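You operate a simulated robot arm through the tools that you are given. There is no shell and no other tool.

You run a simulated robot arm. Do the job below in one go: nothing can be reset, and whatever is moved stays where it is left.

TASK
Zero the photometer for nitrate and read the yellow vial.
Fine: zero it on the white vial and put that back in its well; the read vial stays in the photometer, its knob left at nitrate.
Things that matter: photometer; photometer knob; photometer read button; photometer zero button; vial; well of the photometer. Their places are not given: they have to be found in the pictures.

The check looks at the end state, three seconds after you hand in, the way a careful person would. Anything else that was tipped, shoved, dropped, spilled or broken makes it a failure.

THE ROBOT
A 6-joint arm with a two-finger parallel gripper, fixed in place. Base frame: the origin is at the foot of the arm, x ahead of it, y to its left, z up; the work surface is at about z = 80.3. Lengths are in cm, angles in rad, forces in N, time in s.
With the tool pointing down near the work surface it reaches from about 34 to 76 cm from the base axis. Its first joint turns from -1.152 to 1.152 rad. Payload 2.45 kg.
The TCP is the grasp point between the finger pads, 2.4 cm short of the fingertips. In the tool frame z runs along the fingers and y along their closing line. The gripper opens to 6.8 cm. The fingers are 1.7 cm wide and 1 cm thick; the gripper's body (4 by 7 cm) begins 4.1 cm behind the TCP.
Orientation is that of the tool frame in the base frame, as a unit quaternion [w, x, y, z]. With the fingers straight down and closing along the base's y, the tool's x points along the base's -x, its y along +y and its z along -z.

THE INTERFACE
- The arm moves only by the tool move_arm. Its argument "commands" is text: rows parted by semicolons, each of 7 numbers parted by spaces: the shift along the tool's x, y, z in cm, then the turn, a rotation vector about the tool's x, y, z in rad, then the finger opening in cm, from 0 to 6.8. In form: dx dy dz rx ry rz grip; .... A call has 1 to 20 rows; each row is the pose to reach, as a shift and turn from the pose commanded when the call began, along the tool's axes at that moment. A row lasts 0.2 s, in which the tool goes at most 5 cm and 0.15 rad; a call with a longer step from one row to the next is refused whole, and so is a gripper value outside its range. Where a pose cannot be reached the arm comes as near as it can. A force on the tool above 40 N (or 10 N above the force at the start of the call, whichever is more), or a blocked arm, ends the call early, and 0.2 s more pass. The fingers move at their own pace (about 10.8 cm/s each) and stop on an object; they squeeze with about 28 N. The grip force told is the motor's: it shows also when the fingers shut on nothing. Time passes only in rows, and 0.2 s behind the last, so rows that repeat a pose let the fingers close. The reply holds the time, the measured pose of the TCP, the force on the tool along the base axes, the opening and the grip force, in the units named above and with some noise, with the torque about the TCP (base axes, N m) and any sound that the robot's microphone picked up.
- Cameras (640 x 400 px; columns grow to the right, rows downward): "scene" is fixed at [16.28, 41.08, 146.28]; the picture's right is [-0.79, -0.61, 0.00], its down [-0.36, 0.47, -0.81] and it looks along [0.49, -0.64, -0.59] (base axes); focal length 368 px, centre (320, 200). "wrist" rides on the gripper at [8.4, 1.1, -7.5] in the tool frame; the picture's right is [-0.13, 0.99, 0.00], its down [-0.60, -0.08, -0.79] and it looks along [-0.79, -0.10, 0.61] (tool axes); focal length 251 px, centre (320, 200).
- snapshot(camera): a new picture of that camera. No time passes.
- measure_at(camera, pixels): for up to 12 pixels [column, row] of the newest picture of that camera ("zoom" is the newest enlarged one), the place [x, y, z] in the base frame of the surface seen there, good to about 0.3 cm. No time passes.
- enlarge(camera, box): a new picture of the part [left, top, right, bottom] of that camera's present view, enlarged. No time passes.
- sign_off(): hands the job in; it is judged then, once.

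Leave the gripper open and the arm clear of the work at the hand-in unless told otherwise.

The tools are called after "Call:" as a command line: name --argument value ..., lists and objects as JSON in quotes. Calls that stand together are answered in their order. move_arm: Moves the arm, as the interface text tells. Its arguments: {"type":"object","properties":{"commands":{"type":"string"}},"required":["commands"]} The other tools are called the same way: snapshot (camera) takes a picture; measure_at (camera, pixels) gives the place of the surface under pixels of a picture; enlarge (camera, box) takes an enlarged picture of a part of a camera's view; sign_off () hands the job in.

At the start:

```text
time_s: 0.0
ee_pos: [41.25, -14.15, 119.74]
tool_rot: [-0.001, 0.0, 1.0, -0.001]
wrist_force: [-0.1, 0.5, 0.6]
wrist_torque: [-0.01, 0.04, 0.0]
width: 6.81
gripper_force: 0.0
```

scene: 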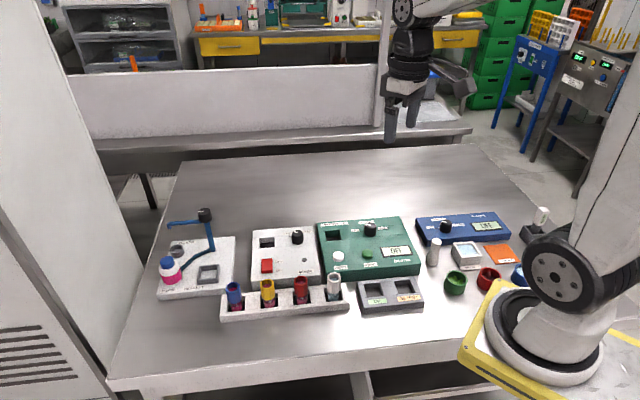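
wrist: 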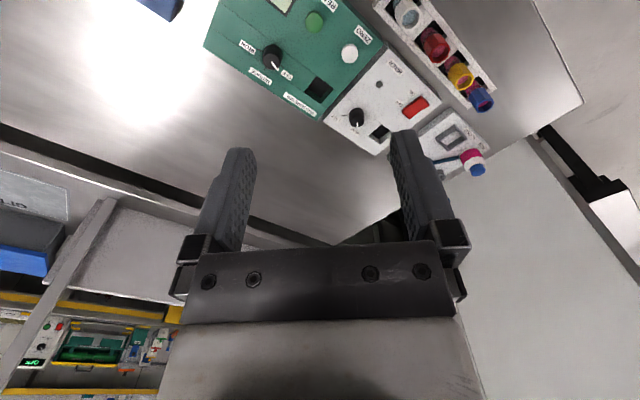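

I see a green device with a square well, a knob, a white button, a green button and a display, probably the photometer. A vial rack with blue, yellow, red and white vials stands in front of it. I'll enlarge both areas.

Call:
enlarge --camera "scene" --box '[300, 200, 440, 290]'

Call:
enlarge --camera "scene" --box '[210, 250, 370, 350]'

Call:
enlarge --camera "wrist" --box '[200, 0, 520, 200]'

```text
4.44 times, centred on (370, 245) of scene
```

zoom: 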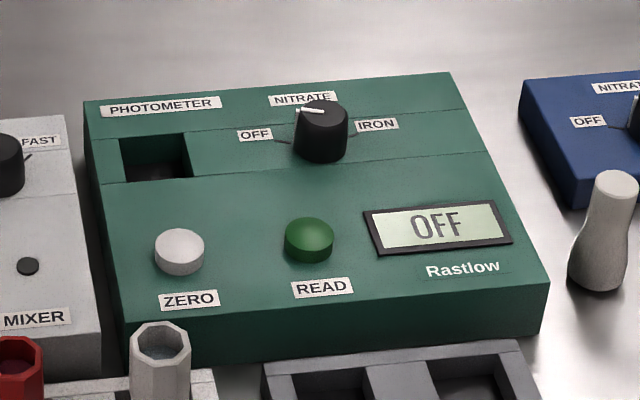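

```text
4.00 times, centred on (290, 300) of scene
```

zoom: 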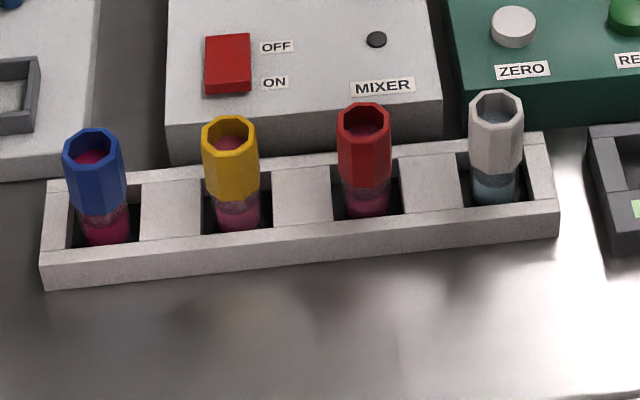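

```text
2.00 times, centred on (360, 100) of wrist
```

zoom: 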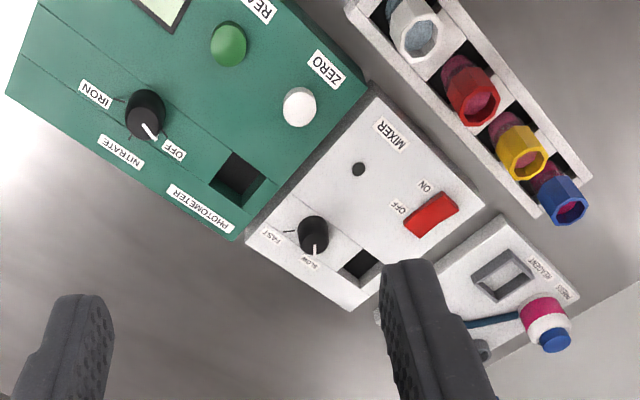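

The photometer is the green device. Its display shows OFF and the knob pointer is at OFF. The white cup vial is at the right end of the rack and yellow is second from the left. Next I'll measure the key points in the scene picture and look at the blue device too.

Call:
enlarge --camera "scene" --box '[400, 195, 560, 295]'

Call:
measure_at --camera "scene" --pixels '[[319, 225], [327, 238], [342, 239], [328, 231], [343, 231], [339, 256], [367.5, 253], [371, 224], [369, 233], [334, 275], [268, 283], [412, 272]]'

Call:
measure_at --camera "wrist" --pixels '[[272, 56], [275, 65], [349, 53], [314, 21], [318, 88], [306, 91], [321, 76], [331, 92], [318, 101], [316, 120], [460, 75], [407, 14]]'

```text
4.00 times, centred on (480, 245) of scene
```

zoom: 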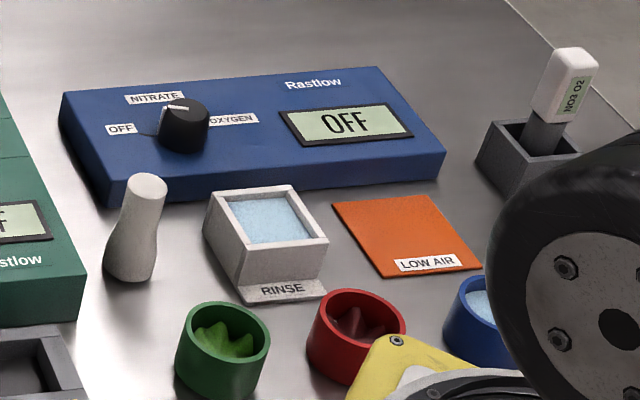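

```text
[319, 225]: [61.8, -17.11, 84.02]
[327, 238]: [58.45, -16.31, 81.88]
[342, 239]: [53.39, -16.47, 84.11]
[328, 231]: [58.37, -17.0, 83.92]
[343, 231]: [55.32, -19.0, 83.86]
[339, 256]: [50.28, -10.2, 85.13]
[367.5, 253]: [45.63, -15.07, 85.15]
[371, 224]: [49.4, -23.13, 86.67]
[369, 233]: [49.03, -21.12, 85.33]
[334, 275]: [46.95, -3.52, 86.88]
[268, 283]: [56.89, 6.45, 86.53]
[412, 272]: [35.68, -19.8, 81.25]
```

```text
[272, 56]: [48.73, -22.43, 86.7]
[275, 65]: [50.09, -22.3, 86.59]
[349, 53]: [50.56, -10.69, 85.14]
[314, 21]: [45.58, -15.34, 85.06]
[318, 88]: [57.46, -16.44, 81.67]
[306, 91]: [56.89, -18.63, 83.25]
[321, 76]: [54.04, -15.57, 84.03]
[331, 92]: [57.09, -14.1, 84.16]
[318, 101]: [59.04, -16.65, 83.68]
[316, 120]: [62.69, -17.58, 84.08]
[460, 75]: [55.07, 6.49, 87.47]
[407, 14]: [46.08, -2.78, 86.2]
```

The blue device has its own OFF/NITRATE/OXYGEN knob and isn't part of this job. The green PHOTOMETER's well is near (57.3, -16.5), zero near (50.4, -10.4), read near (45.6, -15.2) and the knob near (49.3, -22.5). The white vial is near (47, -3.2) and yellow near (56.5, 6.4). The devices sit at about 45°, so I'll turn the tool by +0.785 and come lower for a better look.

Call:
move_arm --commands "-1.1 0.7 2.4 0 0 0.131 6.8; -2.2 1.4 4.9 0 0 0.262 6.8; -3.4 2.1 7.4 0 0 0.393 6.8; -4.5 2.8 9.8 0 0 0.524 6.8; -5.6 3.5 12.3 0 0 0.655 6.8; -6.75 4.15 14.74 0 0 0.785 6.8; -6.75 4.15 14.74 0 0 0.785 6.8"

Call:
snapshot --camera "wrist"

Call:
snapshot --camera "scene"

```text
time_s: 1.6
ee_pos: [48.21, -9.97, 105.08]
tool_rot: [0.0, 0.383, 0.924, 0.0]
wrist_force: [-0.4, -0.3, 0.6]
wrist_torque: [-0.02, 0.0, 0.02]
width: 6.8
gripper_force: 0.2
```

```text
taken
```

wrist: 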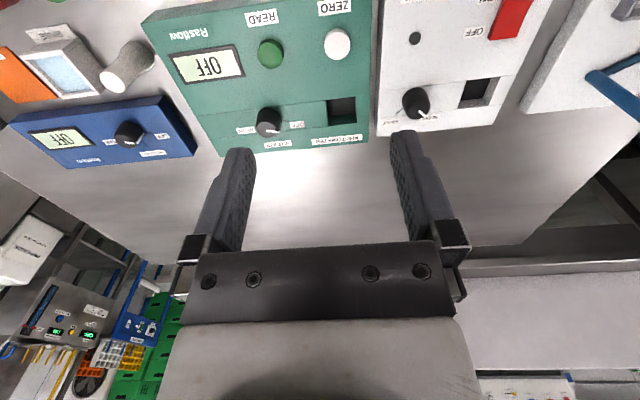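

```text
taken
```

scene: 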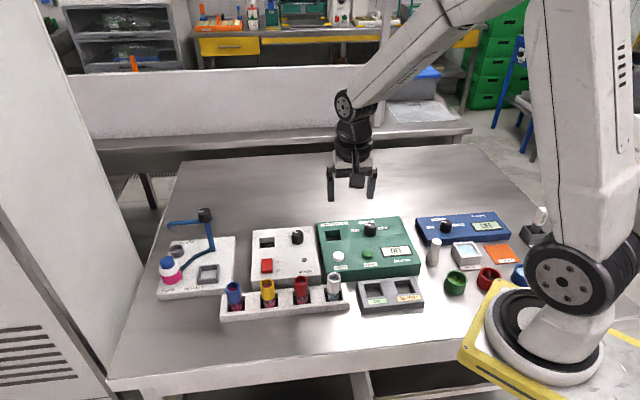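

The wrist view now shows the photometer at the top (upside down). I'll enlarge it and measure.

Call:
enlarge --camera "wrist" --box '[200, 0, 440, 150]'

Call:
measure_at --camera "wrist" --pixels '[[337, 43], [270, 53], [268, 121], [268, 114], [327, 102], [354, 98], [356, 122], [331, 125], [341, 112], [143, 25], [367, 145], [381, 120]]'

Call:
measure_at --camera "scene" --pixels '[[317.5, 222], [320, 226], [401, 217], [420, 262], [335, 264], [250, 295], [317, 300], [284, 290], [224, 318], [348, 306], [335, 240], [300, 285]]'

```text
2.67 times, centred on (320, 75) of wrist
```

zoom: 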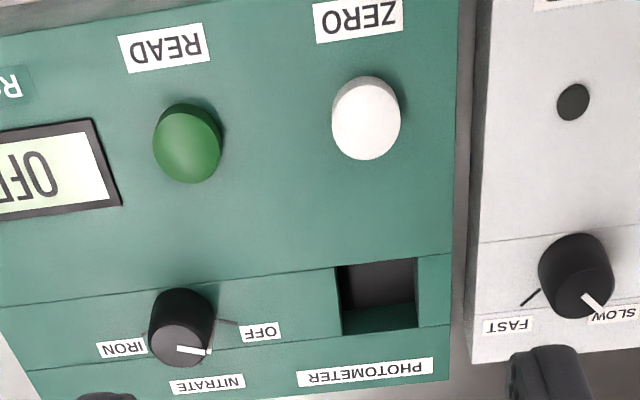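

```text
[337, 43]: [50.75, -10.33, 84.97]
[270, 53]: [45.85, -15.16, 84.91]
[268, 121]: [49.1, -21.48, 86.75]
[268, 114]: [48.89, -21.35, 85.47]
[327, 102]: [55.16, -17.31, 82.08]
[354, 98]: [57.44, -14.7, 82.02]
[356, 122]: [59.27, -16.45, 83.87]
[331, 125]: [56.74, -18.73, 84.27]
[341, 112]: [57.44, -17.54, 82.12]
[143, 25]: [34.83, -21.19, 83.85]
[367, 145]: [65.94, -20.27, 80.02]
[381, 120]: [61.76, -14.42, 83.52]
```

```text
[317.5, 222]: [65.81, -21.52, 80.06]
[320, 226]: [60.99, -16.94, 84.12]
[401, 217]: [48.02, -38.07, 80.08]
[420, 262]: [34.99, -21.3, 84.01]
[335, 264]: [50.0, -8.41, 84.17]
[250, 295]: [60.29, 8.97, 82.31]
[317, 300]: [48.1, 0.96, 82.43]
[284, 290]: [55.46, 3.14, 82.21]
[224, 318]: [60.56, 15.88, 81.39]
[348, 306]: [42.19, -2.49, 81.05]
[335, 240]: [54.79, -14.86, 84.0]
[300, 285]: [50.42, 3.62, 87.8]
```

Now I'll measure just outside each rim edge of the well, plus the button and knob points, in the enlarged picture.

Call:
measure_at --camera "zoom" --pixels '[[335, 302], [423, 292], [376, 258], [381, 336], [335, 264], [418, 254], [422, 330], [340, 340], [380, 285], [366, 120], [188, 150], [181, 345]]'

Call:
measure_at --camera "scene" --pixels '[[333, 272], [333, 277], [268, 280], [235, 287], [301, 283], [334, 297], [268, 301], [301, 298], [325, 280], [340, 276], [262, 287], [274, 284]]'

```text
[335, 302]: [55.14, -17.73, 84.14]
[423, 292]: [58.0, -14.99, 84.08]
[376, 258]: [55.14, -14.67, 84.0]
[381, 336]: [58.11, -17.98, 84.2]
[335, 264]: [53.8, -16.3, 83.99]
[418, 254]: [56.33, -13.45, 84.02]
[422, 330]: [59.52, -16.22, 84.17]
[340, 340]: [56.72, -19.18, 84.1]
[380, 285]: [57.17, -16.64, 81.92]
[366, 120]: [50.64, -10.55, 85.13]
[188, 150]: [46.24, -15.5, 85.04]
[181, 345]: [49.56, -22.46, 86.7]
```

```text
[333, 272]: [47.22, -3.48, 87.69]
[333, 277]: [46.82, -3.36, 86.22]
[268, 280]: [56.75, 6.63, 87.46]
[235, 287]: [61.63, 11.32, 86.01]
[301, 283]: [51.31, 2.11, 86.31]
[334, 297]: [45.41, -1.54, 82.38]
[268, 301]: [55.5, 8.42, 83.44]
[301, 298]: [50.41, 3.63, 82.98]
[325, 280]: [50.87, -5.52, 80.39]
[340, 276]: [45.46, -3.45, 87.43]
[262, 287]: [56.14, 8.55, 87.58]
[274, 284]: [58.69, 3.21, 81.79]
```

The well centre is about (56.6, -16.3) with its rim at z 84.1 and its floor near 81.9. Next I'll shift over the rack at the same height for an exact look at the vials.

Call:
move_arm --commands "3.2 2.8 0 0 0 0 6.8; 6.4 5.6 0 0 0 0 6.8; 9.6 8.4 0 0 0 0 6.8; 12.9 11.2 0 0 0 0 6.8; 12.9 11.2 0 0 0 0 6.8"

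Call:
enlarge --camera "wrist" --box '[160, 0, 480, 200]'

Call:
snapshot --camera "wrist"

```text
time_s: 2.8
ee_pos: [46.85, 7.11, 105.0]
tool_rot: [0.0, 0.382, 0.924, 0.0]
wrist_force: [0.6, -0.4, 0.1]
wrist_torque: [0.03, -0.01, -0.04]
width: 6.79
gripper_force: 0.1
```

```text
2.00 times, centred on (320, 100) of wrist
```

zoom: 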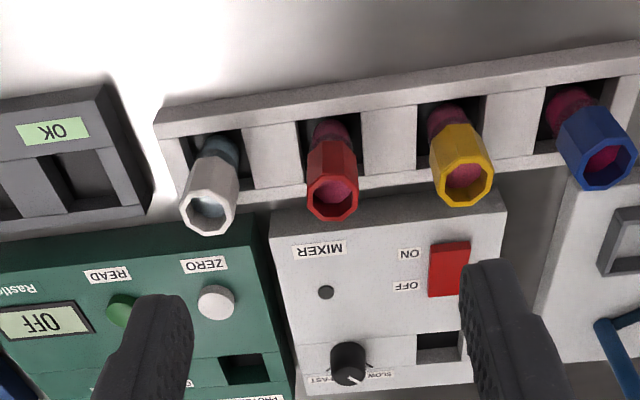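

```text
taken
```

wrist: 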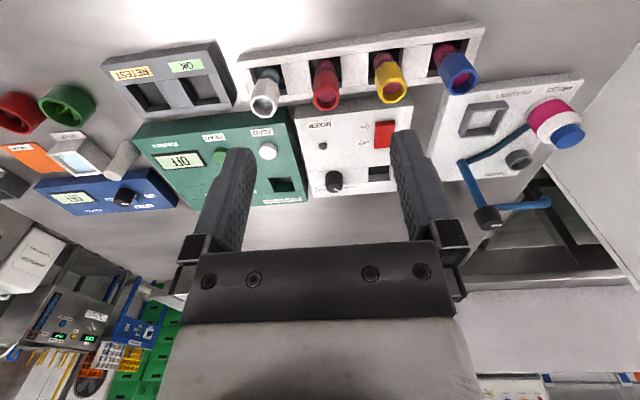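

I'll measure the rims of the white and yellow vials, the rack tops and the bases in the enlarged picture.

Call:
measure_at --camera "zoom" --pixels '[[185, 210], [234, 210], [211, 233], [211, 190], [208, 212], [436, 178], [490, 178], [461, 204], [463, 152], [463, 178], [271, 155], [391, 140]]'

Call:
measure_at --camera "wrist" --pixels '[[254, 84], [273, 82], [271, 96], [283, 74], [292, 88], [285, 54], [372, 67], [402, 66], [388, 97], [394, 82], [415, 65], [300, 60]]'

```text
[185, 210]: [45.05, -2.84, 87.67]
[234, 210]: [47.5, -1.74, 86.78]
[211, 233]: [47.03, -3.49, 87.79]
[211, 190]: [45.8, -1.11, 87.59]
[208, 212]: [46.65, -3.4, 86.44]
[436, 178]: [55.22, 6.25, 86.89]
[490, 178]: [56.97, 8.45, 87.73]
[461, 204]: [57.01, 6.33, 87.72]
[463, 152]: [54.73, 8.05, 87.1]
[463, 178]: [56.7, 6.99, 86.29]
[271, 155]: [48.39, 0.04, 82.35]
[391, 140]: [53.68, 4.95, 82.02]
```

```text
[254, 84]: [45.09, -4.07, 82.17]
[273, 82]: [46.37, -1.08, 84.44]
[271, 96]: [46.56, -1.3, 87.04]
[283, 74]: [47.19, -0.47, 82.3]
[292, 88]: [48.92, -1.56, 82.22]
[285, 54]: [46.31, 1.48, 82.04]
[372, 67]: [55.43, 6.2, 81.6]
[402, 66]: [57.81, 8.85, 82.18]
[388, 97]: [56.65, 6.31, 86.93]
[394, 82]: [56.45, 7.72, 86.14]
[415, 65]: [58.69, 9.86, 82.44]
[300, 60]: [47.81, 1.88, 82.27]
```

White is centred at about (46.3, -2.3) with its top at z 87.7. Yellow is at about (56.0, 7.3). The rack top is at z 82.2. The knob comes first, so I'll hover over it near (49.4, -22.2), fingertips above z 90, and look closely.

Call:
move_arm --commands "-3 -2.5 0 0 0 0 6.8; -6 -5 1 0 0 0 6.8; -9 -7.5 2.5 0 0 0 6.8; -12 -10 4 0 0 0 6.8; -15 -12.5 6 0 0 0 6.8; -18 -15 8 0 0 0 6.8; -20.5 -17 10 0 0 0 6.8; -22.5 -18.9 12 0 0 0 6.8; -22.5 -18.9 12 0 0 0 6.8"

Call:
snapshot --camera "wrist"

Call:
enlarge --camera "wrist" --box '[220, 40, 420, 165]'

```text
time_s: 4.8
ee_pos: [49.34, -22.22, 92.89]
tool_rot: [0.0, 0.383, 0.924, 0.0]
wrist_force: [-0.3, 0.3, 0.3]
wrist_torque: [-0.03, 0.01, -0.01]
width: 6.78
gripper_force: 0.1
```

```text
taken
```

wrist: 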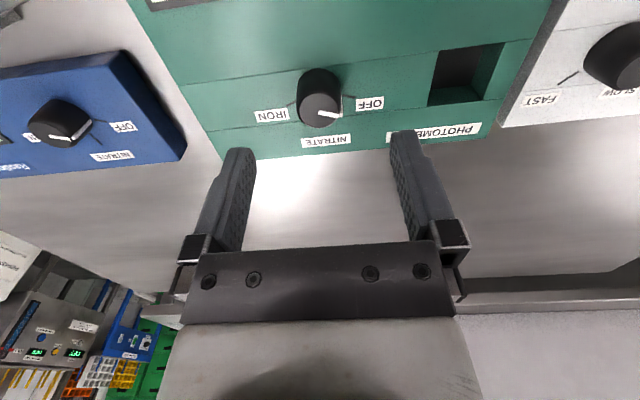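

```text
3.20 times, centred on (320, 102) of wrist
```

zoom: 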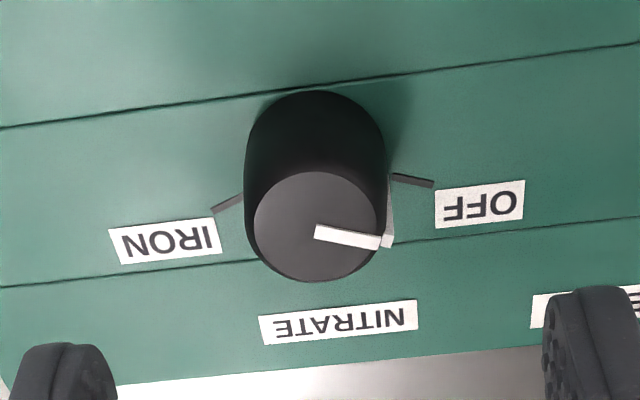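

The knob pointer is at OFF, and the OFF and IRON ticks are visible with NITRATE between them. I'll measure the knob centre and tick directions.

Call:
measure_at --camera "zoom" --pixels '[[394, 176], [433, 185], [241, 197], [213, 211], [318, 226], [256, 228], [374, 226], [315, 174], [317, 277], [320, 231], [378, 241], [339, 321]]'

```text
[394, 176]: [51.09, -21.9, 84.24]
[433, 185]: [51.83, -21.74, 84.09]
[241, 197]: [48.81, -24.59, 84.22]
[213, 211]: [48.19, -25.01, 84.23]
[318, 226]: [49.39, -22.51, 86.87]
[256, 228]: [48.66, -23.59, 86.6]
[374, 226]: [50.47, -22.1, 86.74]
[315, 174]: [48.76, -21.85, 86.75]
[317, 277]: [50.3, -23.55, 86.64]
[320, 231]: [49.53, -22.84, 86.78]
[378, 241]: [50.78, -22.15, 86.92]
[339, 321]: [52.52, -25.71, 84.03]
```

The knob centre is at (49.5, -22.75) with diameter 2.3 and its top at 86.75. OFF points at about 25° and NITRATE at about -45°, so the turn is 70° clockwise (about +1.22 rad of tool z). I'll turn the tool back by 0.785 so the pads avoid the pointer, centre it, and descend to z 87.0.

Call:
move_arm --commands "-0.1 -0.05 0 0 0 -0.131 6.8; -0.2 -0.1 0 0 0 -0.262 6.8; -0.3 -0.15 0 0 0 -0.393 6.8; -0.4 -0.2 0 0 0 -0.524 6; -0.47 -0.26 0 0 0 -0.655 5.5; -0.47 -0.26 0 0 0 -0.785 5; -0.47 -0.26 1.5 0 0 -0.785 5; -0.47 -0.26 3 0 0 -0.785 5; -0.47 -0.26 3.5 0 0 -0.785 5"

Call:
snapshot --camera "wrist"

Call:
enlarge --camera "scene" --box '[290, 160, 450, 260]'

```text
time_s: 6.8
ee_pos: [49.57, -22.71, 89.65]
tool_rot: [0.001, 0.001, 1.0, 0.0]
wrist_force: [1.4, 0.0, -0.2]
wrist_torque: [0.0, 0.01, 0.0]
width: 4.98
gripper_force: 0.0
```

```text
taken
```

wrist: 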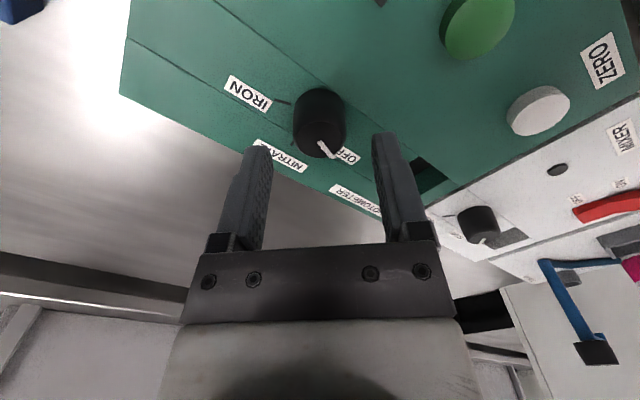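

```text
4.00 times, centred on (370, 210) of scene
```

zoom: 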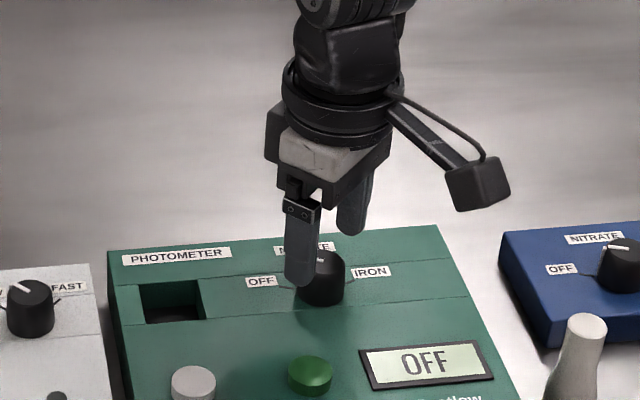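

The knob is centred between the fingers. I'll go down 2.65 to z 87.0 and close on it.

Call:
move_arm --commands "0 0 1.3 0 0 0 5; 0 0 2.6 0 0 0 5; 0 0 2.6 0 0 0 5; 0 0 2.6 0 0 0 2; 0 0 2.6 0 0 0 2; 0 0 2.6 0 0 0 2"

Call:
snapshot --camera "wrist"

```text
time_s: 8.2
ee_pos: [49.52, -22.72, 86.9]
tool_rot: [0.0, -0.001, 1.0, 0.0]
wrist_force: [0.5, -6.1, -4.8]
wrist_torque: [-0.19, -0.15, -0.03]
width: 2.93
gripper_force: 43.1
```

```text
taken
```

wrist: 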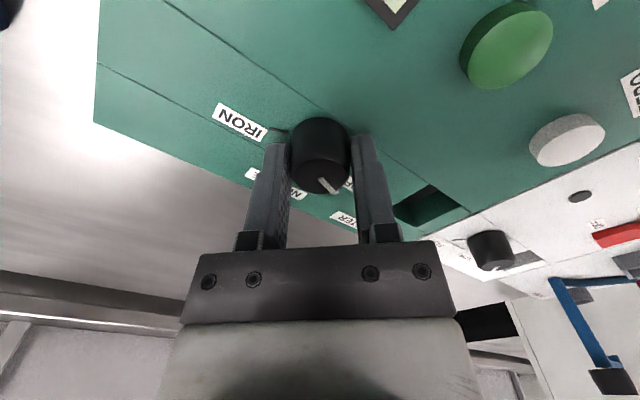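

The knob is gripped (width 2.93) with a small side force. I'll turn it clockwise by 1.22 rad in small rows.

Call:
move_arm --commands "0 0 0 0 0 0.1 2; 0 0 0 0 0 0.2 2; 0 0 0 0 0 0.3 2; 0 0 0 0 0 0.4 2; 0 0 0 0 0 0.5 2; 0 0 0 0 0 0.6 2; 0 0 0 0 0 0.7 2; 0 0 0 0 0 0.8 2; 0 0 0 0 0 0.9 2; 0 0 0 0 0 1.0 2; 0 0 0 0 0 1.1 2; 0 0 0 0 0 1.2 2; 0 0 0 0 0 1.22 2; 0 0 0 0 0 1.22 2"

Call:
snapshot --camera "wrist"

Call:
enlarge --camera "scene" --box '[290, 180, 450, 280]'

```text
time_s: 11.2
ee_pos: [49.55, -22.87, 86.91]
tool_rot: [-0.001, 0.573, 0.82, 0.001]
wrist_force: [5.7, 3.7, 10.2]
wrist_torque: [0.12, -0.16, 0.01]
width: 2.89
gripper_force: 42.9
```

```text
taken
```

wrist: 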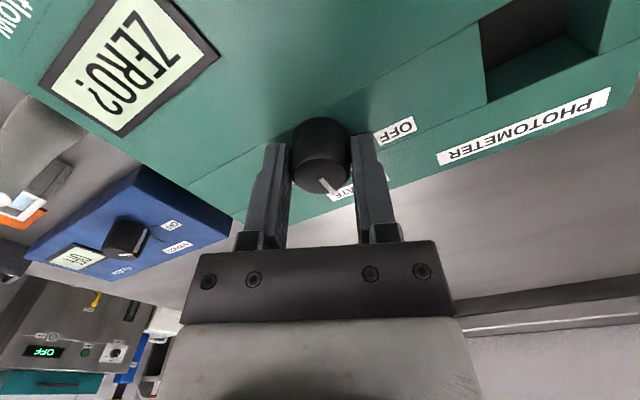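

```text
4.00 times, centred on (370, 230) of scene
```

zoom: 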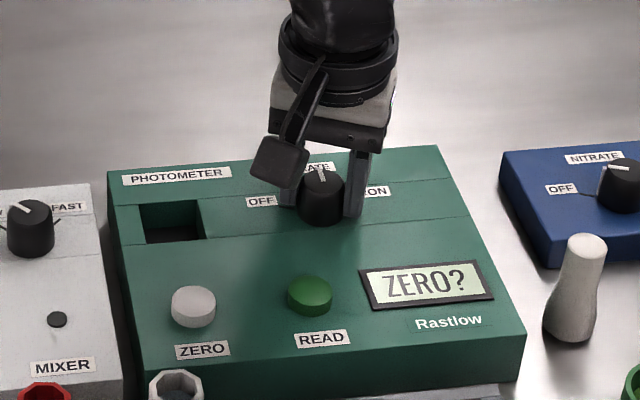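

The display now shows "ZERO?". I'll open, lift straight up and check the pointer.

Call:
move_arm --commands "0 0 0 0 0 0 4.5; 0 0 0 0 0 0 5; 0 0 0 0 0 0 5; 0 0 -2 0 0 0 5; 0 0 -5 0 0 0 5; 0 0 -9 0 0 -0.145 5; 0 0 -13 0 0 -0.29 5; 0 0 -13 0 0 -0.435 5; 0 0 -13 0 0 -0.435 5"

Call:
enlarge --camera "wrist" --box '[200, 0, 440, 150]'

Call:
enlarge --camera "scene" --box '[290, 200, 450, 300]'

```text
time_s: 13.2
ee_pos: [49.45, -22.8, 99.72]
tool_rot: [0.001, 0.383, 0.924, 0.0]
wrist_force: [0.9, -0.5, -0.5]
wrist_torque: [-0.01, 0.02, 0.04]
width: 4.99
gripper_force: 0.1
```

```text
2.67 times, centred on (320, 75) of wrist
```

zoom: 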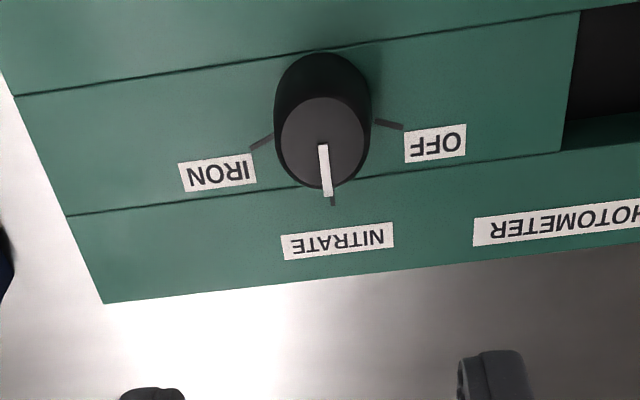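

```text
4.00 times, centred on (370, 250) of scene
```

zoom: 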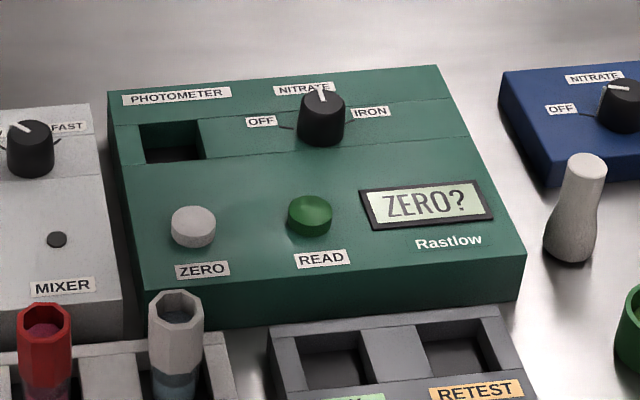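

The pointer is exactly on the NITRATE tick. Now I'll hover over the white vial near (46.3, -2.3) and check the alignment.

Call:
move_arm --commands "3 2.2 0 0 0 0 5; 6.5 4.7 0.5 0 0 0 5; 10 7.3 1.5 0 0 0 5; 13.5 9.8 3 0 0 0 5; 16.72 12.2 4.9 0 0 0 5; 16.72 12.2 4.9 0 0 0 5; 16.72 12.2 4.9 0 0 0 5"

Call:
snapshot --camera "wrist"

Call:
enlarge --camera "wrist" --box '[220, 40, 420, 165]'

Call:
snapshot --camera "scene"

```text
time_s: 14.8
ee_pos: [46.17, -2.24, 95.25]
tool_rot: [0.0, 0.382, 0.924, 0.0]
wrist_force: [-0.4, -0.1, 0.0]
wrist_torque: [-0.02, 0.01, 0.01]
width: 5.02
gripper_force: 0.0
```

```text
taken
```

wrist: 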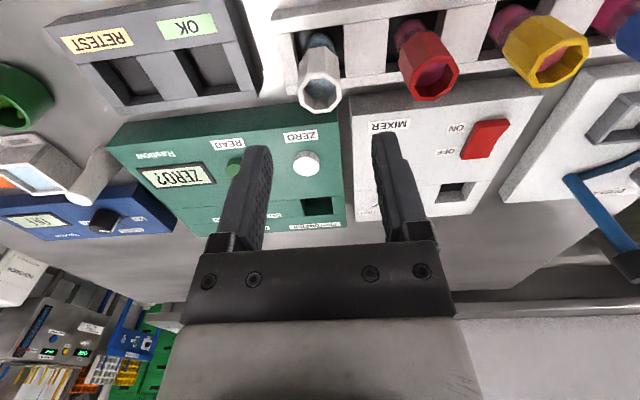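

```text
3.20 times, centred on (320, 102) of wrist
```

zoom: 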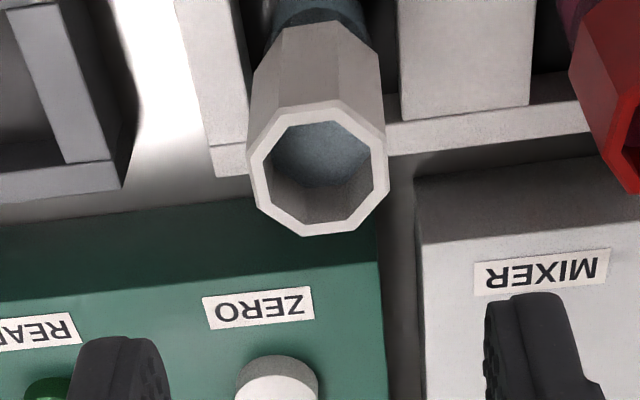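

```text
taken
```

scene: 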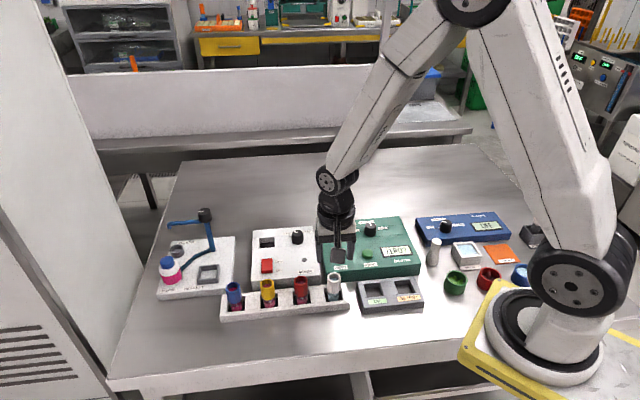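

I'll measure the rim points of the white vial in the enlarged view, and the sides of its rack well.

Call:
measure_at --camera "zoom" --pixels '[[256, 180], [383, 170], [315, 230], [315, 108], [280, 120], [362, 118], [370, 206], [272, 210], [322, 150], [395, 80], [245, 60], [420, 140]]'

```text
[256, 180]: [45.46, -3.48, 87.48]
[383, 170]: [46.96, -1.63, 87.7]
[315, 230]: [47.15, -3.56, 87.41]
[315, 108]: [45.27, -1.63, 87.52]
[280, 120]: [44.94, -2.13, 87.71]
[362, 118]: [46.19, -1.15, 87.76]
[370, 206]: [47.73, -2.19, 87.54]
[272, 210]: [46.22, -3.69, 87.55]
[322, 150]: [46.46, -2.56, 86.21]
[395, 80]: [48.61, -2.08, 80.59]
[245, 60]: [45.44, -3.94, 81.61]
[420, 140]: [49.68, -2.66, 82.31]
```

The vial centre is (46.24, -2.43) and the tool is nearly there. I'll descend to z 86.4 (fingertips at 84.0, rack top 82.2) and close.

Call:
move_arm --commands "-0.05 -0.13 2.5 0 0 0 5; -0.05 -0.13 5 0 0 0 5; -0.05 -0.13 7 0 0 0 5; -0.05 -0.13 8.6 0 0 0 5; -0.05 -0.13 8.6 0 0 0 5; -0.05 -0.13 8.6 0 0 0 2; -0.05 -0.13 8.6 0 0 0 2; -0.05 -0.13 8.6 0 0 0 2"

Call:
snapshot --camera "wrist"

Call:
enlarge --camera "scene" --box '[250, 230, 410, 330]'

```text
time_s: 16.6
ee_pos: [46.22, -2.23, 86.38]
tool_rot: [0.0, 0.383, 0.924, 0.0]
wrist_force: [0.3, -0.8, -0.5]
wrist_torque: [-0.01, 0.01, 0.01]
width: 2.7
gripper_force: 28.0
```

```text
taken
```

wrist: 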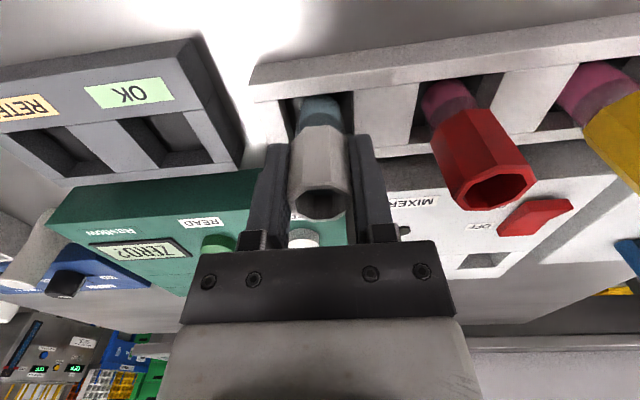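

```text
4.00 times, centred on (330, 280) of scene
```

zoom: 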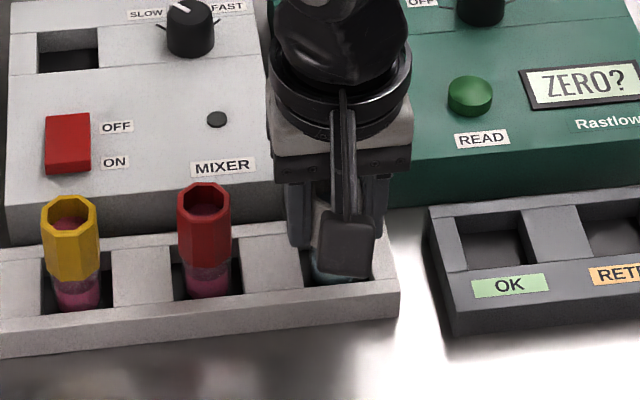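

White is gripped (width 2.7). I'll lift it straight up 9 cm, then carry it slowly to over the photometer well at (56.6, -16.3).

Call:
move_arm --commands "0 0 -1 0 0 0 2; 0 0 -3 0 0 0 2; 0 0 -5 0 0 0 2; 0 0 -7 0 0 0 2; 0 0 -9 0 0 0 2; -2 -0.3 -9 0 0 0 2; -4.5 -0.65 -9 0 0 0 2; -7 -1 -9 0 0 0 2; -9.5 -1.4 -9 0 0 0 2; -12 -1.75 -9 0 0 0 2; -14.5 -2.1 -9 0 0 0 2; -16.3 -2.35 -9 0 0 0 2; -17.13 -2.48 -9 0 0 0 2; -17.13 -2.48 -9 0 0 0 2; -17.13 -2.48 -9 0 0 0 2"

Call:
snapshot --camera "wrist"

Call:
enlarge --camera "wrist" --box '[220, 40, 420, 165]'

Call:
enlarge --camera "scene" --box '[270, 180, 430, 280]'

```text
time_s: 19.8
ee_pos: [56.73, -16.24, 95.38]
tool_rot: [0.0, 0.382, 0.924, 0.0]
wrist_force: [0.7, -0.3, -1.0]
wrist_torque: [0.0, 0.02, 0.01]
width: 2.73
gripper_force: 28.1
```

```text
taken
```

wrist: 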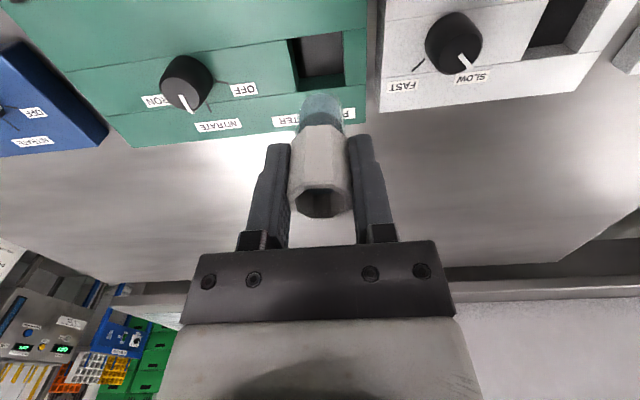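

```text
3.20 times, centred on (320, 102) of wrist
```

zoom: 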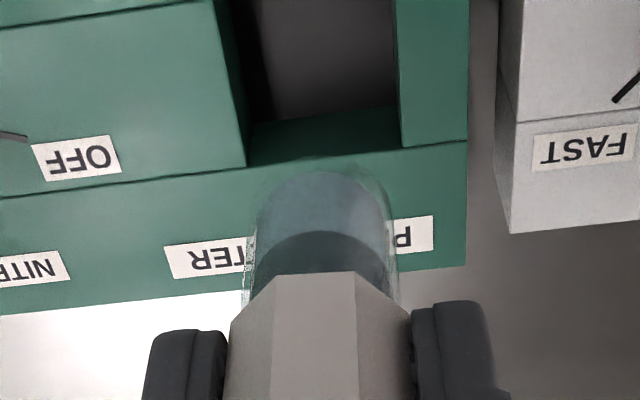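

```text
4.00 times, centred on (350, 230) of scene
```

zoom: 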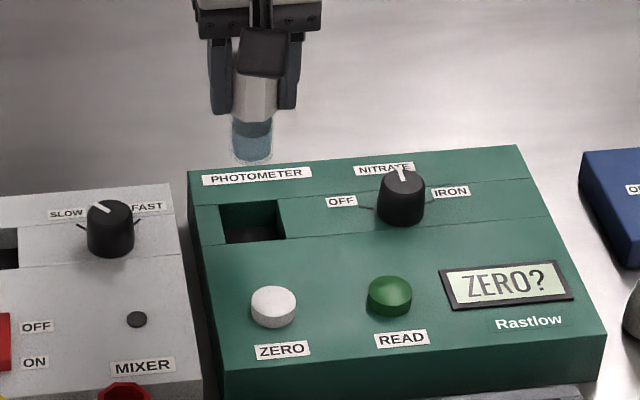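

The vial is held high above the well. I'll measure the well's rim from here and the vial's lower end.

Call:
measure_at --camera "wrist" --pixels '[[287, 40], [346, 32], [345, 60], [292, 67], [296, 93], [347, 87], [315, 34], [322, 93], [322, 97], [303, 110], [341, 108], [320, 60]]'

Call:
measure_at --camera "zoom" --pixels '[[225, 80], [402, 70], [245, 170], [400, 150], [325, 158], [322, 180], [260, 200], [384, 195]]'

```text
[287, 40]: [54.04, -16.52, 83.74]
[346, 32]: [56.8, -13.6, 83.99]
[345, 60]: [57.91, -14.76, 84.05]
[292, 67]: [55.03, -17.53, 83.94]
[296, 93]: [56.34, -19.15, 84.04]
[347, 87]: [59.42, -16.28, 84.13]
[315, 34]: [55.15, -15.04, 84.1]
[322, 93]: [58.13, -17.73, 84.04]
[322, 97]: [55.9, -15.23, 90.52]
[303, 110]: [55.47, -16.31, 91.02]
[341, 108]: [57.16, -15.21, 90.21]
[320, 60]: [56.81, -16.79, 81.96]
```

```text
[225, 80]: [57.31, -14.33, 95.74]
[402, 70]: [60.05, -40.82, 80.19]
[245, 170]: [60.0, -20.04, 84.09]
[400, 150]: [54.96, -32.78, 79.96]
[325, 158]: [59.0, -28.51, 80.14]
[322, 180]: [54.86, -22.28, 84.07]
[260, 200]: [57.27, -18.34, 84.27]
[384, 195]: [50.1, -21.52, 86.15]
```

The well centre is confirmed at about (56.6, -16.3), about 3.7 cm wide with its floor at 81.95, and the vial is aligned. I'll lower it to just above the floor.

Call:
move_arm --commands "0 0 2 0 0 0 2; 0 0 4 0 0 0 2; 0 0 5.5 0 0 0 2; 0 0 6.5 0 0 0 2; 0 0 7 0 0 0 2; 0 0 7.2 0 0 0 2; 0 0 7.2 0 0 0 2"

Call:
snapshot --camera "wrist"

Call:
enlarge --camera "scene" --box '[270, 180, 430, 280]'

```text
time_s: 21.4
ee_pos: [56.63, -16.15, 88.24]
tool_rot: [0.0, 0.383, 0.924, 0.0]
wrist_force: [0.0, -0.5, -0.6]
wrist_torque: [0.02, 0.02, -0.01]
width: 2.75
gripper_force: 28.2
```

```text
taken
```

wrist: 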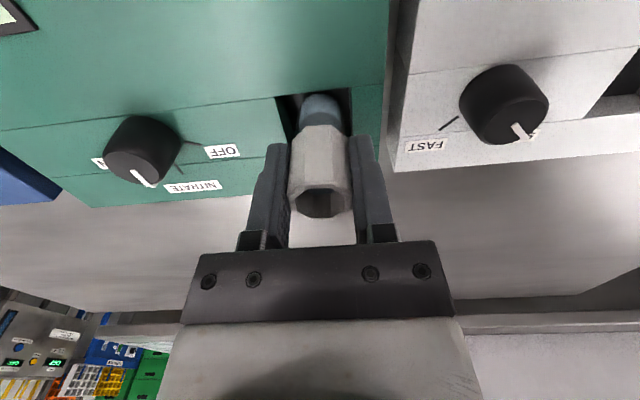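

```text
4.00 times, centred on (350, 230) of scene
```

zoom: 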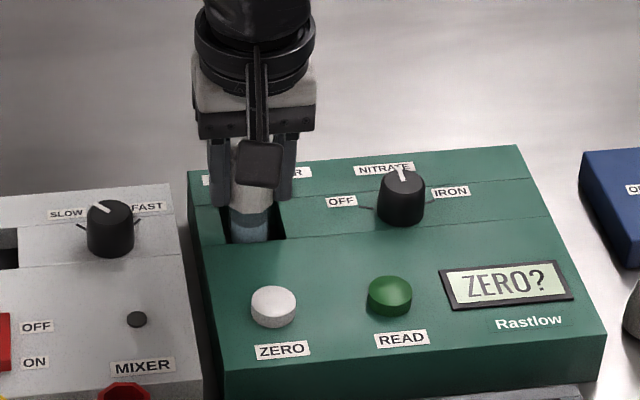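

The vial is entering the well cleanly. I'll lower it in small steps and watch the force.

Call:
move_arm --commands "0 0 0.15 0 0 0 2; 0 0 0.3 0 0 0 2; 0 0 0.4 0 0 0 2; 0 0 0.4 0 0 0 2"

```text
time_s: 22.4
ee_pos: [56.66, -16.24, 87.9]
tool_rot: [0.0, 0.383, 0.924, 0.0]
wrist_force: [0.9, 0.3, -0.9]
wrist_torque: [-0.01, 0.0, -0.02]
width: 2.7
gripper_force: 27.5
```

No contact yet, so I'll continue down in small steps.

Call:
move_arm --commands "0 0 0.1 0 0 0 2; 0 0 0.2 0 0 0 2; 0 0 0.25 0 0 0 2; 0 0 0.25 0 0 0 2"

```text
time_s: 23.4
ee_pos: [56.56, -16.16, 87.64]
tool_rot: [0.001, 0.383, 0.924, 0.0]
wrist_force: [-4.3, 2.6, 19.9]
wrist_torque: [0.19, 0.23, 0.05]
width: 2.74
gripper_force: 27.6
```

Contact at about 20 N, so the vial is on the floor. I'll ease up 0.08 and open the fingers gently, to 4.6.

Call:
move_arm --commands "0 0 -0.08 0 0 0 2; 0 0 -0.08 0 0 0 3.2; 0 0 -0.08 0 0 0 4; 0 0 -0.08 0 0 0 4.6; 0 0 -0.08 0 0 0 4.6"

Call:
snapshot --camera "wrist"

Call:
enlarge --camera "scene" --box '[270, 180, 430, 280]'

```text
time_s: 24.6
ee_pos: [56.56, -16.29, 87.69]
tool_rot: [0.0, 0.383, 0.924, 0.0]
wrist_force: [-0.5, 0.1, 0.0]
wrist_torque: [-0.04, 0.0, -0.04]
width: 4.56
gripper_force: 0.0
```

```text
taken
```

wrist: 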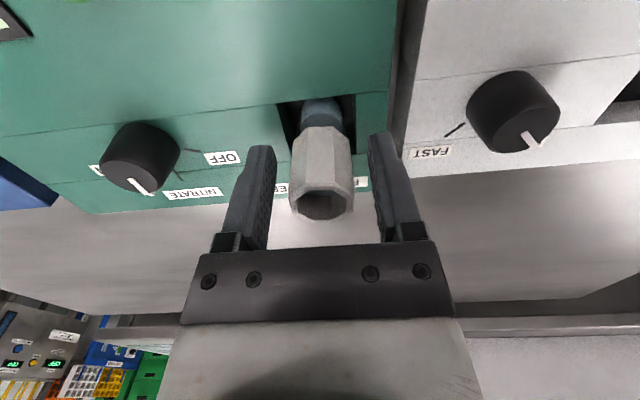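

```text
4.00 times, centred on (350, 230) of scene
```

zoom: 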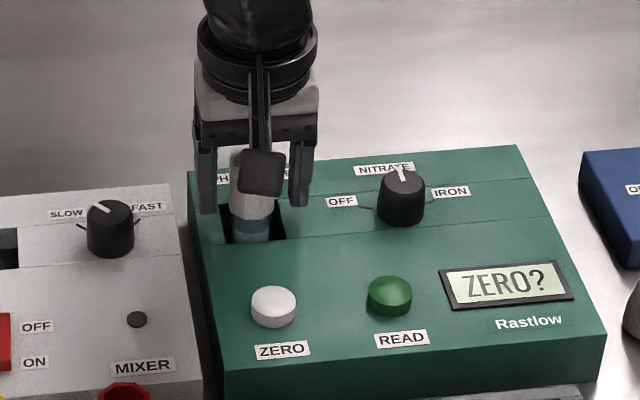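

The white vial stands freely in the well. I'll lift straight up, move over the ZERO button at (50.65, -10.4) and close the fingers.

Call:
move_arm --commands "0 0 -1 0 0 0 4.6; 0 0 -3 0 0 0 4.6; 0 0 -6 0 0 0 4.6; 0 0 -8 0 0 0 4.6; 2.5 0 -8 0 0 0 0; 5.5 0 -8 0 0 0 0; 8.38 -0.04 -8 0 0 0 0; 8.38 -0.04 -6 0 0 0 0; 8.38 -0.04 -4 0 0 0 0; 8.38 -0.04 -4 0 0 0 0"

Call:
snapshot --camera "wrist"

Call:
enlarge --camera "scene" --box '[270, 180, 430, 280]'

```text
time_s: 26.8
ee_pos: [50.58, -10.42, 91.62]
tool_rot: [0.001, 0.382, 0.924, 0.0]
wrist_force: [0.3, 0.3, -0.6]
wrist_torque: [0.02, -0.02, -0.01]
width: 0.02
gripper_force: 23.7
```

```text
taken
```

wrist: 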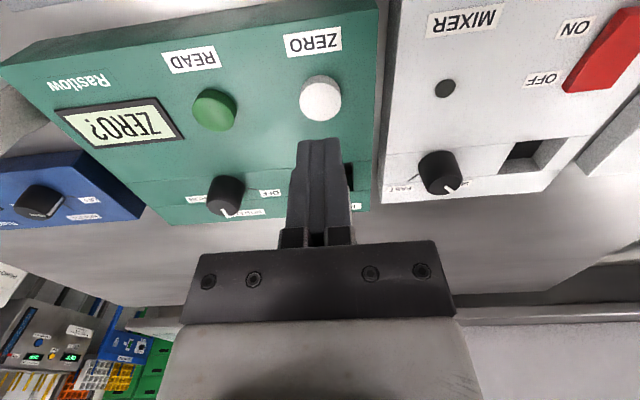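

```text
4.00 times, centred on (350, 230) of scene
```

zoom: 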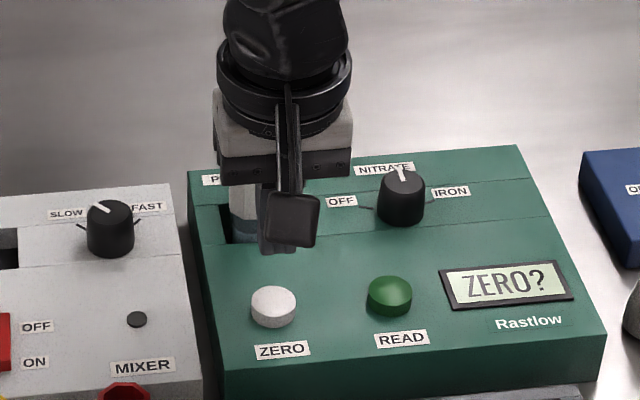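

I'll check the button's exact place in this closer view.

Call:
measure_at --camera "wrist" --pixels '[[320, 98], [303, 98], [337, 96], [321, 80], [322, 117], [214, 110], [199, 111], [230, 108], [213, 94], [216, 127]]'

```text
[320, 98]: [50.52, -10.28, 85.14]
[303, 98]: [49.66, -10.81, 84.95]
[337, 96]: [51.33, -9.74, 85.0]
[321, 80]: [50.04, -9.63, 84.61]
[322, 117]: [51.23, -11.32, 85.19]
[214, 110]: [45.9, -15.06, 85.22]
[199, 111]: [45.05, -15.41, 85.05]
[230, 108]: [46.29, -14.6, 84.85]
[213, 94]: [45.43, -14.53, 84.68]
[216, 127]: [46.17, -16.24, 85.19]
```

The ZERO centre is at (50.55, -10.4) with its top at 85.1, so it is aligned. I'll press down gently in small steps and watch the force and display.

Call:
move_arm --commands "0 0 2 0 0 0 0; 0 0 3.5 0 0 0 0; 0 0 3.9 0 0 0 0; 0 0 4.1 0 0 0 0; 0 0 4.25 0 0 0 0; 0 0 4.25 0 0 0 0"

Call:
enlarge --camera "scene" --box '[270, 180, 430, 280]'

```text
time_s: 28.2
ee_pos: [50.59, -10.22, 87.33]
tool_rot: [0.0, 0.383, 0.924, 0.0]
wrist_force: [0.0, 0.4, 0.8]
wrist_torque: [-0.02, -0.03, 0.02]
width: 0.0
gripper_force: 23.7
```

```text
4.00 times, centred on (350, 230) of scene
```

zoom: 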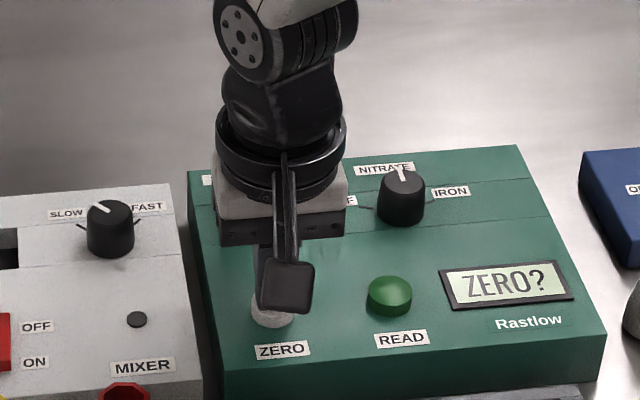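

No press force yet and the display still shows "ZERO?". I'll go a bit deeper.

Call:
move_arm --commands "0 0 0.15 0 0 0 0; 0 0 0.3 0 0 0 0; 0 0 0.4 0 0 0 0; 0 0 0.4 0 0 0 0"

Call:
enlarge --camera "scene" --box '[270, 180, 430, 280]'

```text
time_s: 29.2
ee_pos: [50.58, -10.24, 86.94]
tool_rot: [0.0, 0.383, 0.924, -0.001]
wrist_force: [1.6, 2.9, 4.3]
wrist_torque: [0.02, -0.01, 0.04]
width: 0.01
gripper_force: 23.3
heard: click
```

```text
4.00 times, centred on (350, 230) of scene
```

zoom: 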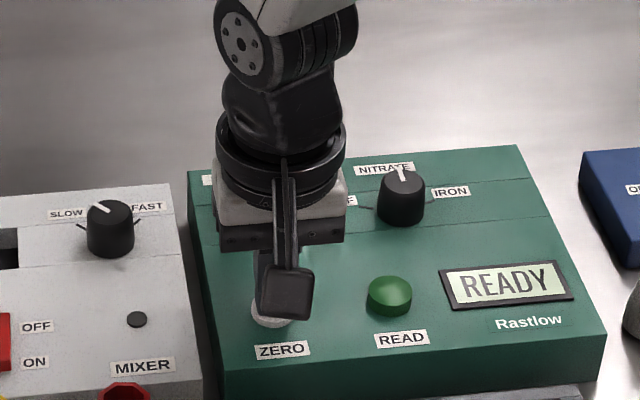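

A click was heard and the display shows READY. I'll rise, go back over the white vial, open and check before descending.

Call:
move_arm --commands "0 0 -1 0 0 0 0; 0 0 -3.5 0 0 0 0; 0 0 -7 0 0 0 0; 0 0 -8.65 0 0 0 0; -2.5 0 -8.65 0 0 0 4.6; -5.5 0 -8.65 0 0 0 4.6; -8.38 0.04 -8.65 0 0 0 4.6; -8.38 0.04 -8.65 0 0 0 4.6; -8.38 0.04 -8.65 0 0 0 4.6"

Call:
snapshot --camera "wrist"

Call:
enlarge --camera "wrist" --box '[220, 40, 420, 165]'

```text
time_s: 31.2
ee_pos: [56.74, -16.13, 95.63]
tool_rot: [0.0, 0.383, 0.924, 0.0]
wrist_force: [0.1, 0.5, -0.1]
wrist_torque: [-0.03, 0.01, -0.01]
width: 4.56
gripper_force: 0.1
```

```text
taken
```

wrist: 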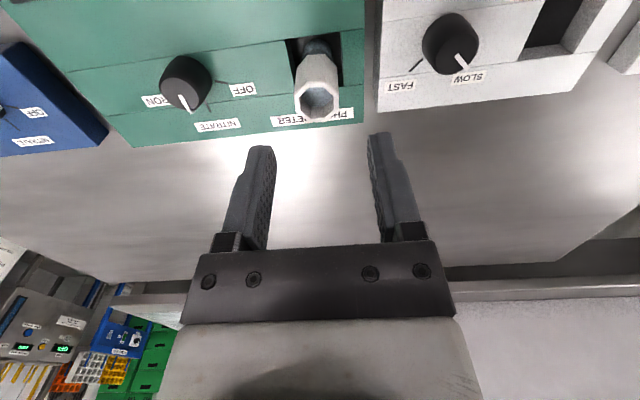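

```text
3.20 times, centred on (320, 102) of wrist
```

zoom: 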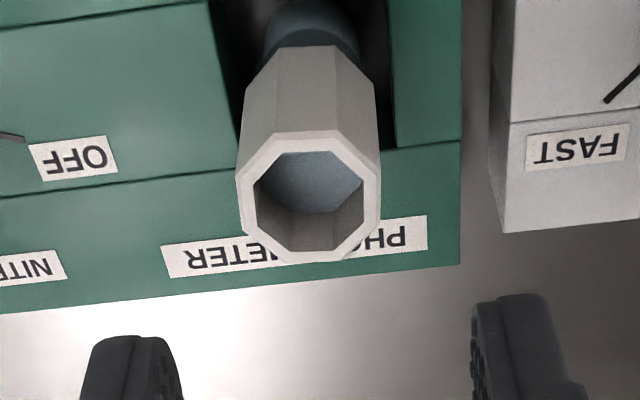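

The vial stands upright and centred. I'll descend 8.0 and regrip it at the same height.

Call:
move_arm --commands "0 0 2.5 0 0 0 4.6; 0 0 5 0 0 0 4.6; 0 0 7 0 0 0 4.6; 0 0 8 0 0 0 4.6; 0 0 8 0 0 0 4.6; 0 0 8 0 0 0 2; 0 0 8 0 0 0 2; 0 0 8 0 0 0 2"

Call:
snapshot --camera "wrist"

```text
time_s: 33.0
ee_pos: [56.5, -16.14, 87.6]
tool_rot: [0.0, 0.383, 0.924, -0.001]
wrist_force: [0.4, 0.6, 0.5]
wrist_torque: [0.02, -0.02, -0.01]
width: 2.74
gripper_force: 27.9
```

```text
taken
```

wrist: 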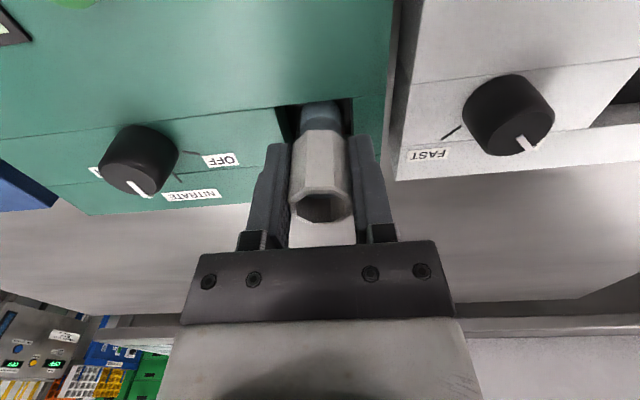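

Regripped. I'll lift to z 95.4 and carry it back over its rack place at (46.24, -2.43).

Call:
move_arm --commands "0 0 -1 0 0 0 2; 0 0 -3 0 0 0 2; 0 0 -5 0 0 0 2; 0 0 -7 0 0 0 2; 0 0 -7.8 0 0 0 2; 2 0.3 -7.8 0 0 0 2; 4.5 0.65 -7.8 0 0 0 2; 7 1 -7.8 0 0 0 2; 9.5 1.4 -7.8 0 0 0 2; 12 1.75 -7.8 0 0 0 2; 14.5 2.1 -7.8 0 0 0 2; 16.3 2.35 -7.8 0 0 0 2; 17.13 2.48 -7.8 0 0 0 2; 17.13 2.48 -7.8 0 0 0 2; 17.13 2.48 -7.8 0 0 0 2"

Call:
snapshot --camera "wrist"

Call:
enlarge --camera "wrist" --box '[220, 0, 420, 125]'

Call:
enlarge --camera "scene" --box '[250, 220, 410, 320]'

```text
time_s: 36.2
ee_pos: [46.2, -2.31, 95.48]
tool_rot: [0.001, 0.383, 0.924, 0.001]
wrist_force: [0.2, -0.2, -0.2]
wrist_torque: [-0.02, 0.0, 0.01]
width: 2.71
gripper_force: 27.2
```

```text
taken
```

wrist: 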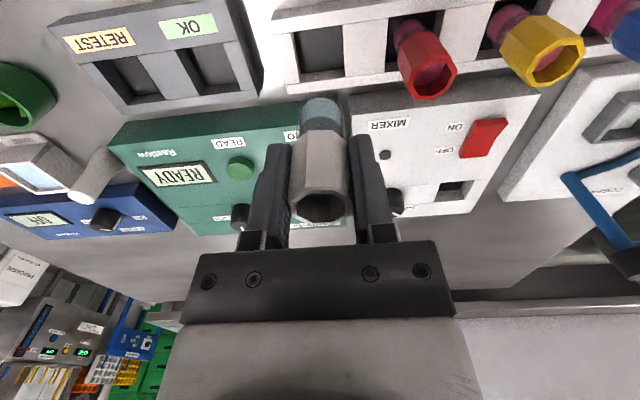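

```text
3.20 times, centred on (320, 62) of wrist
```

zoom: 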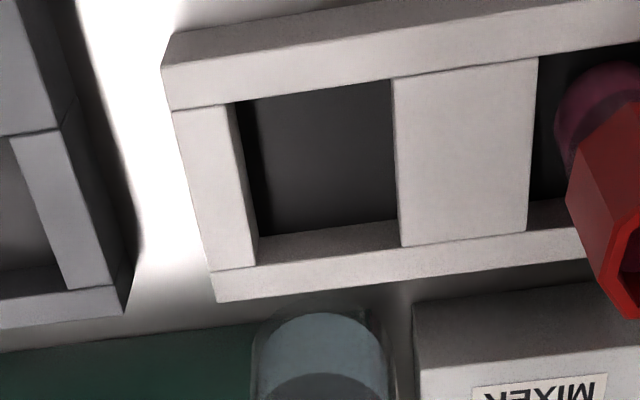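

```text
4.00 times, centred on (330, 270) of scene
```

zoom: 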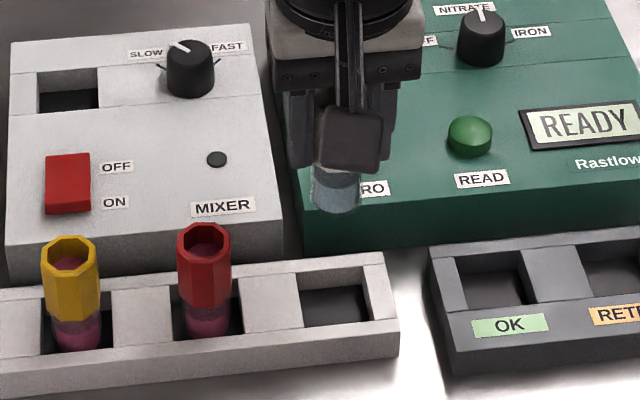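

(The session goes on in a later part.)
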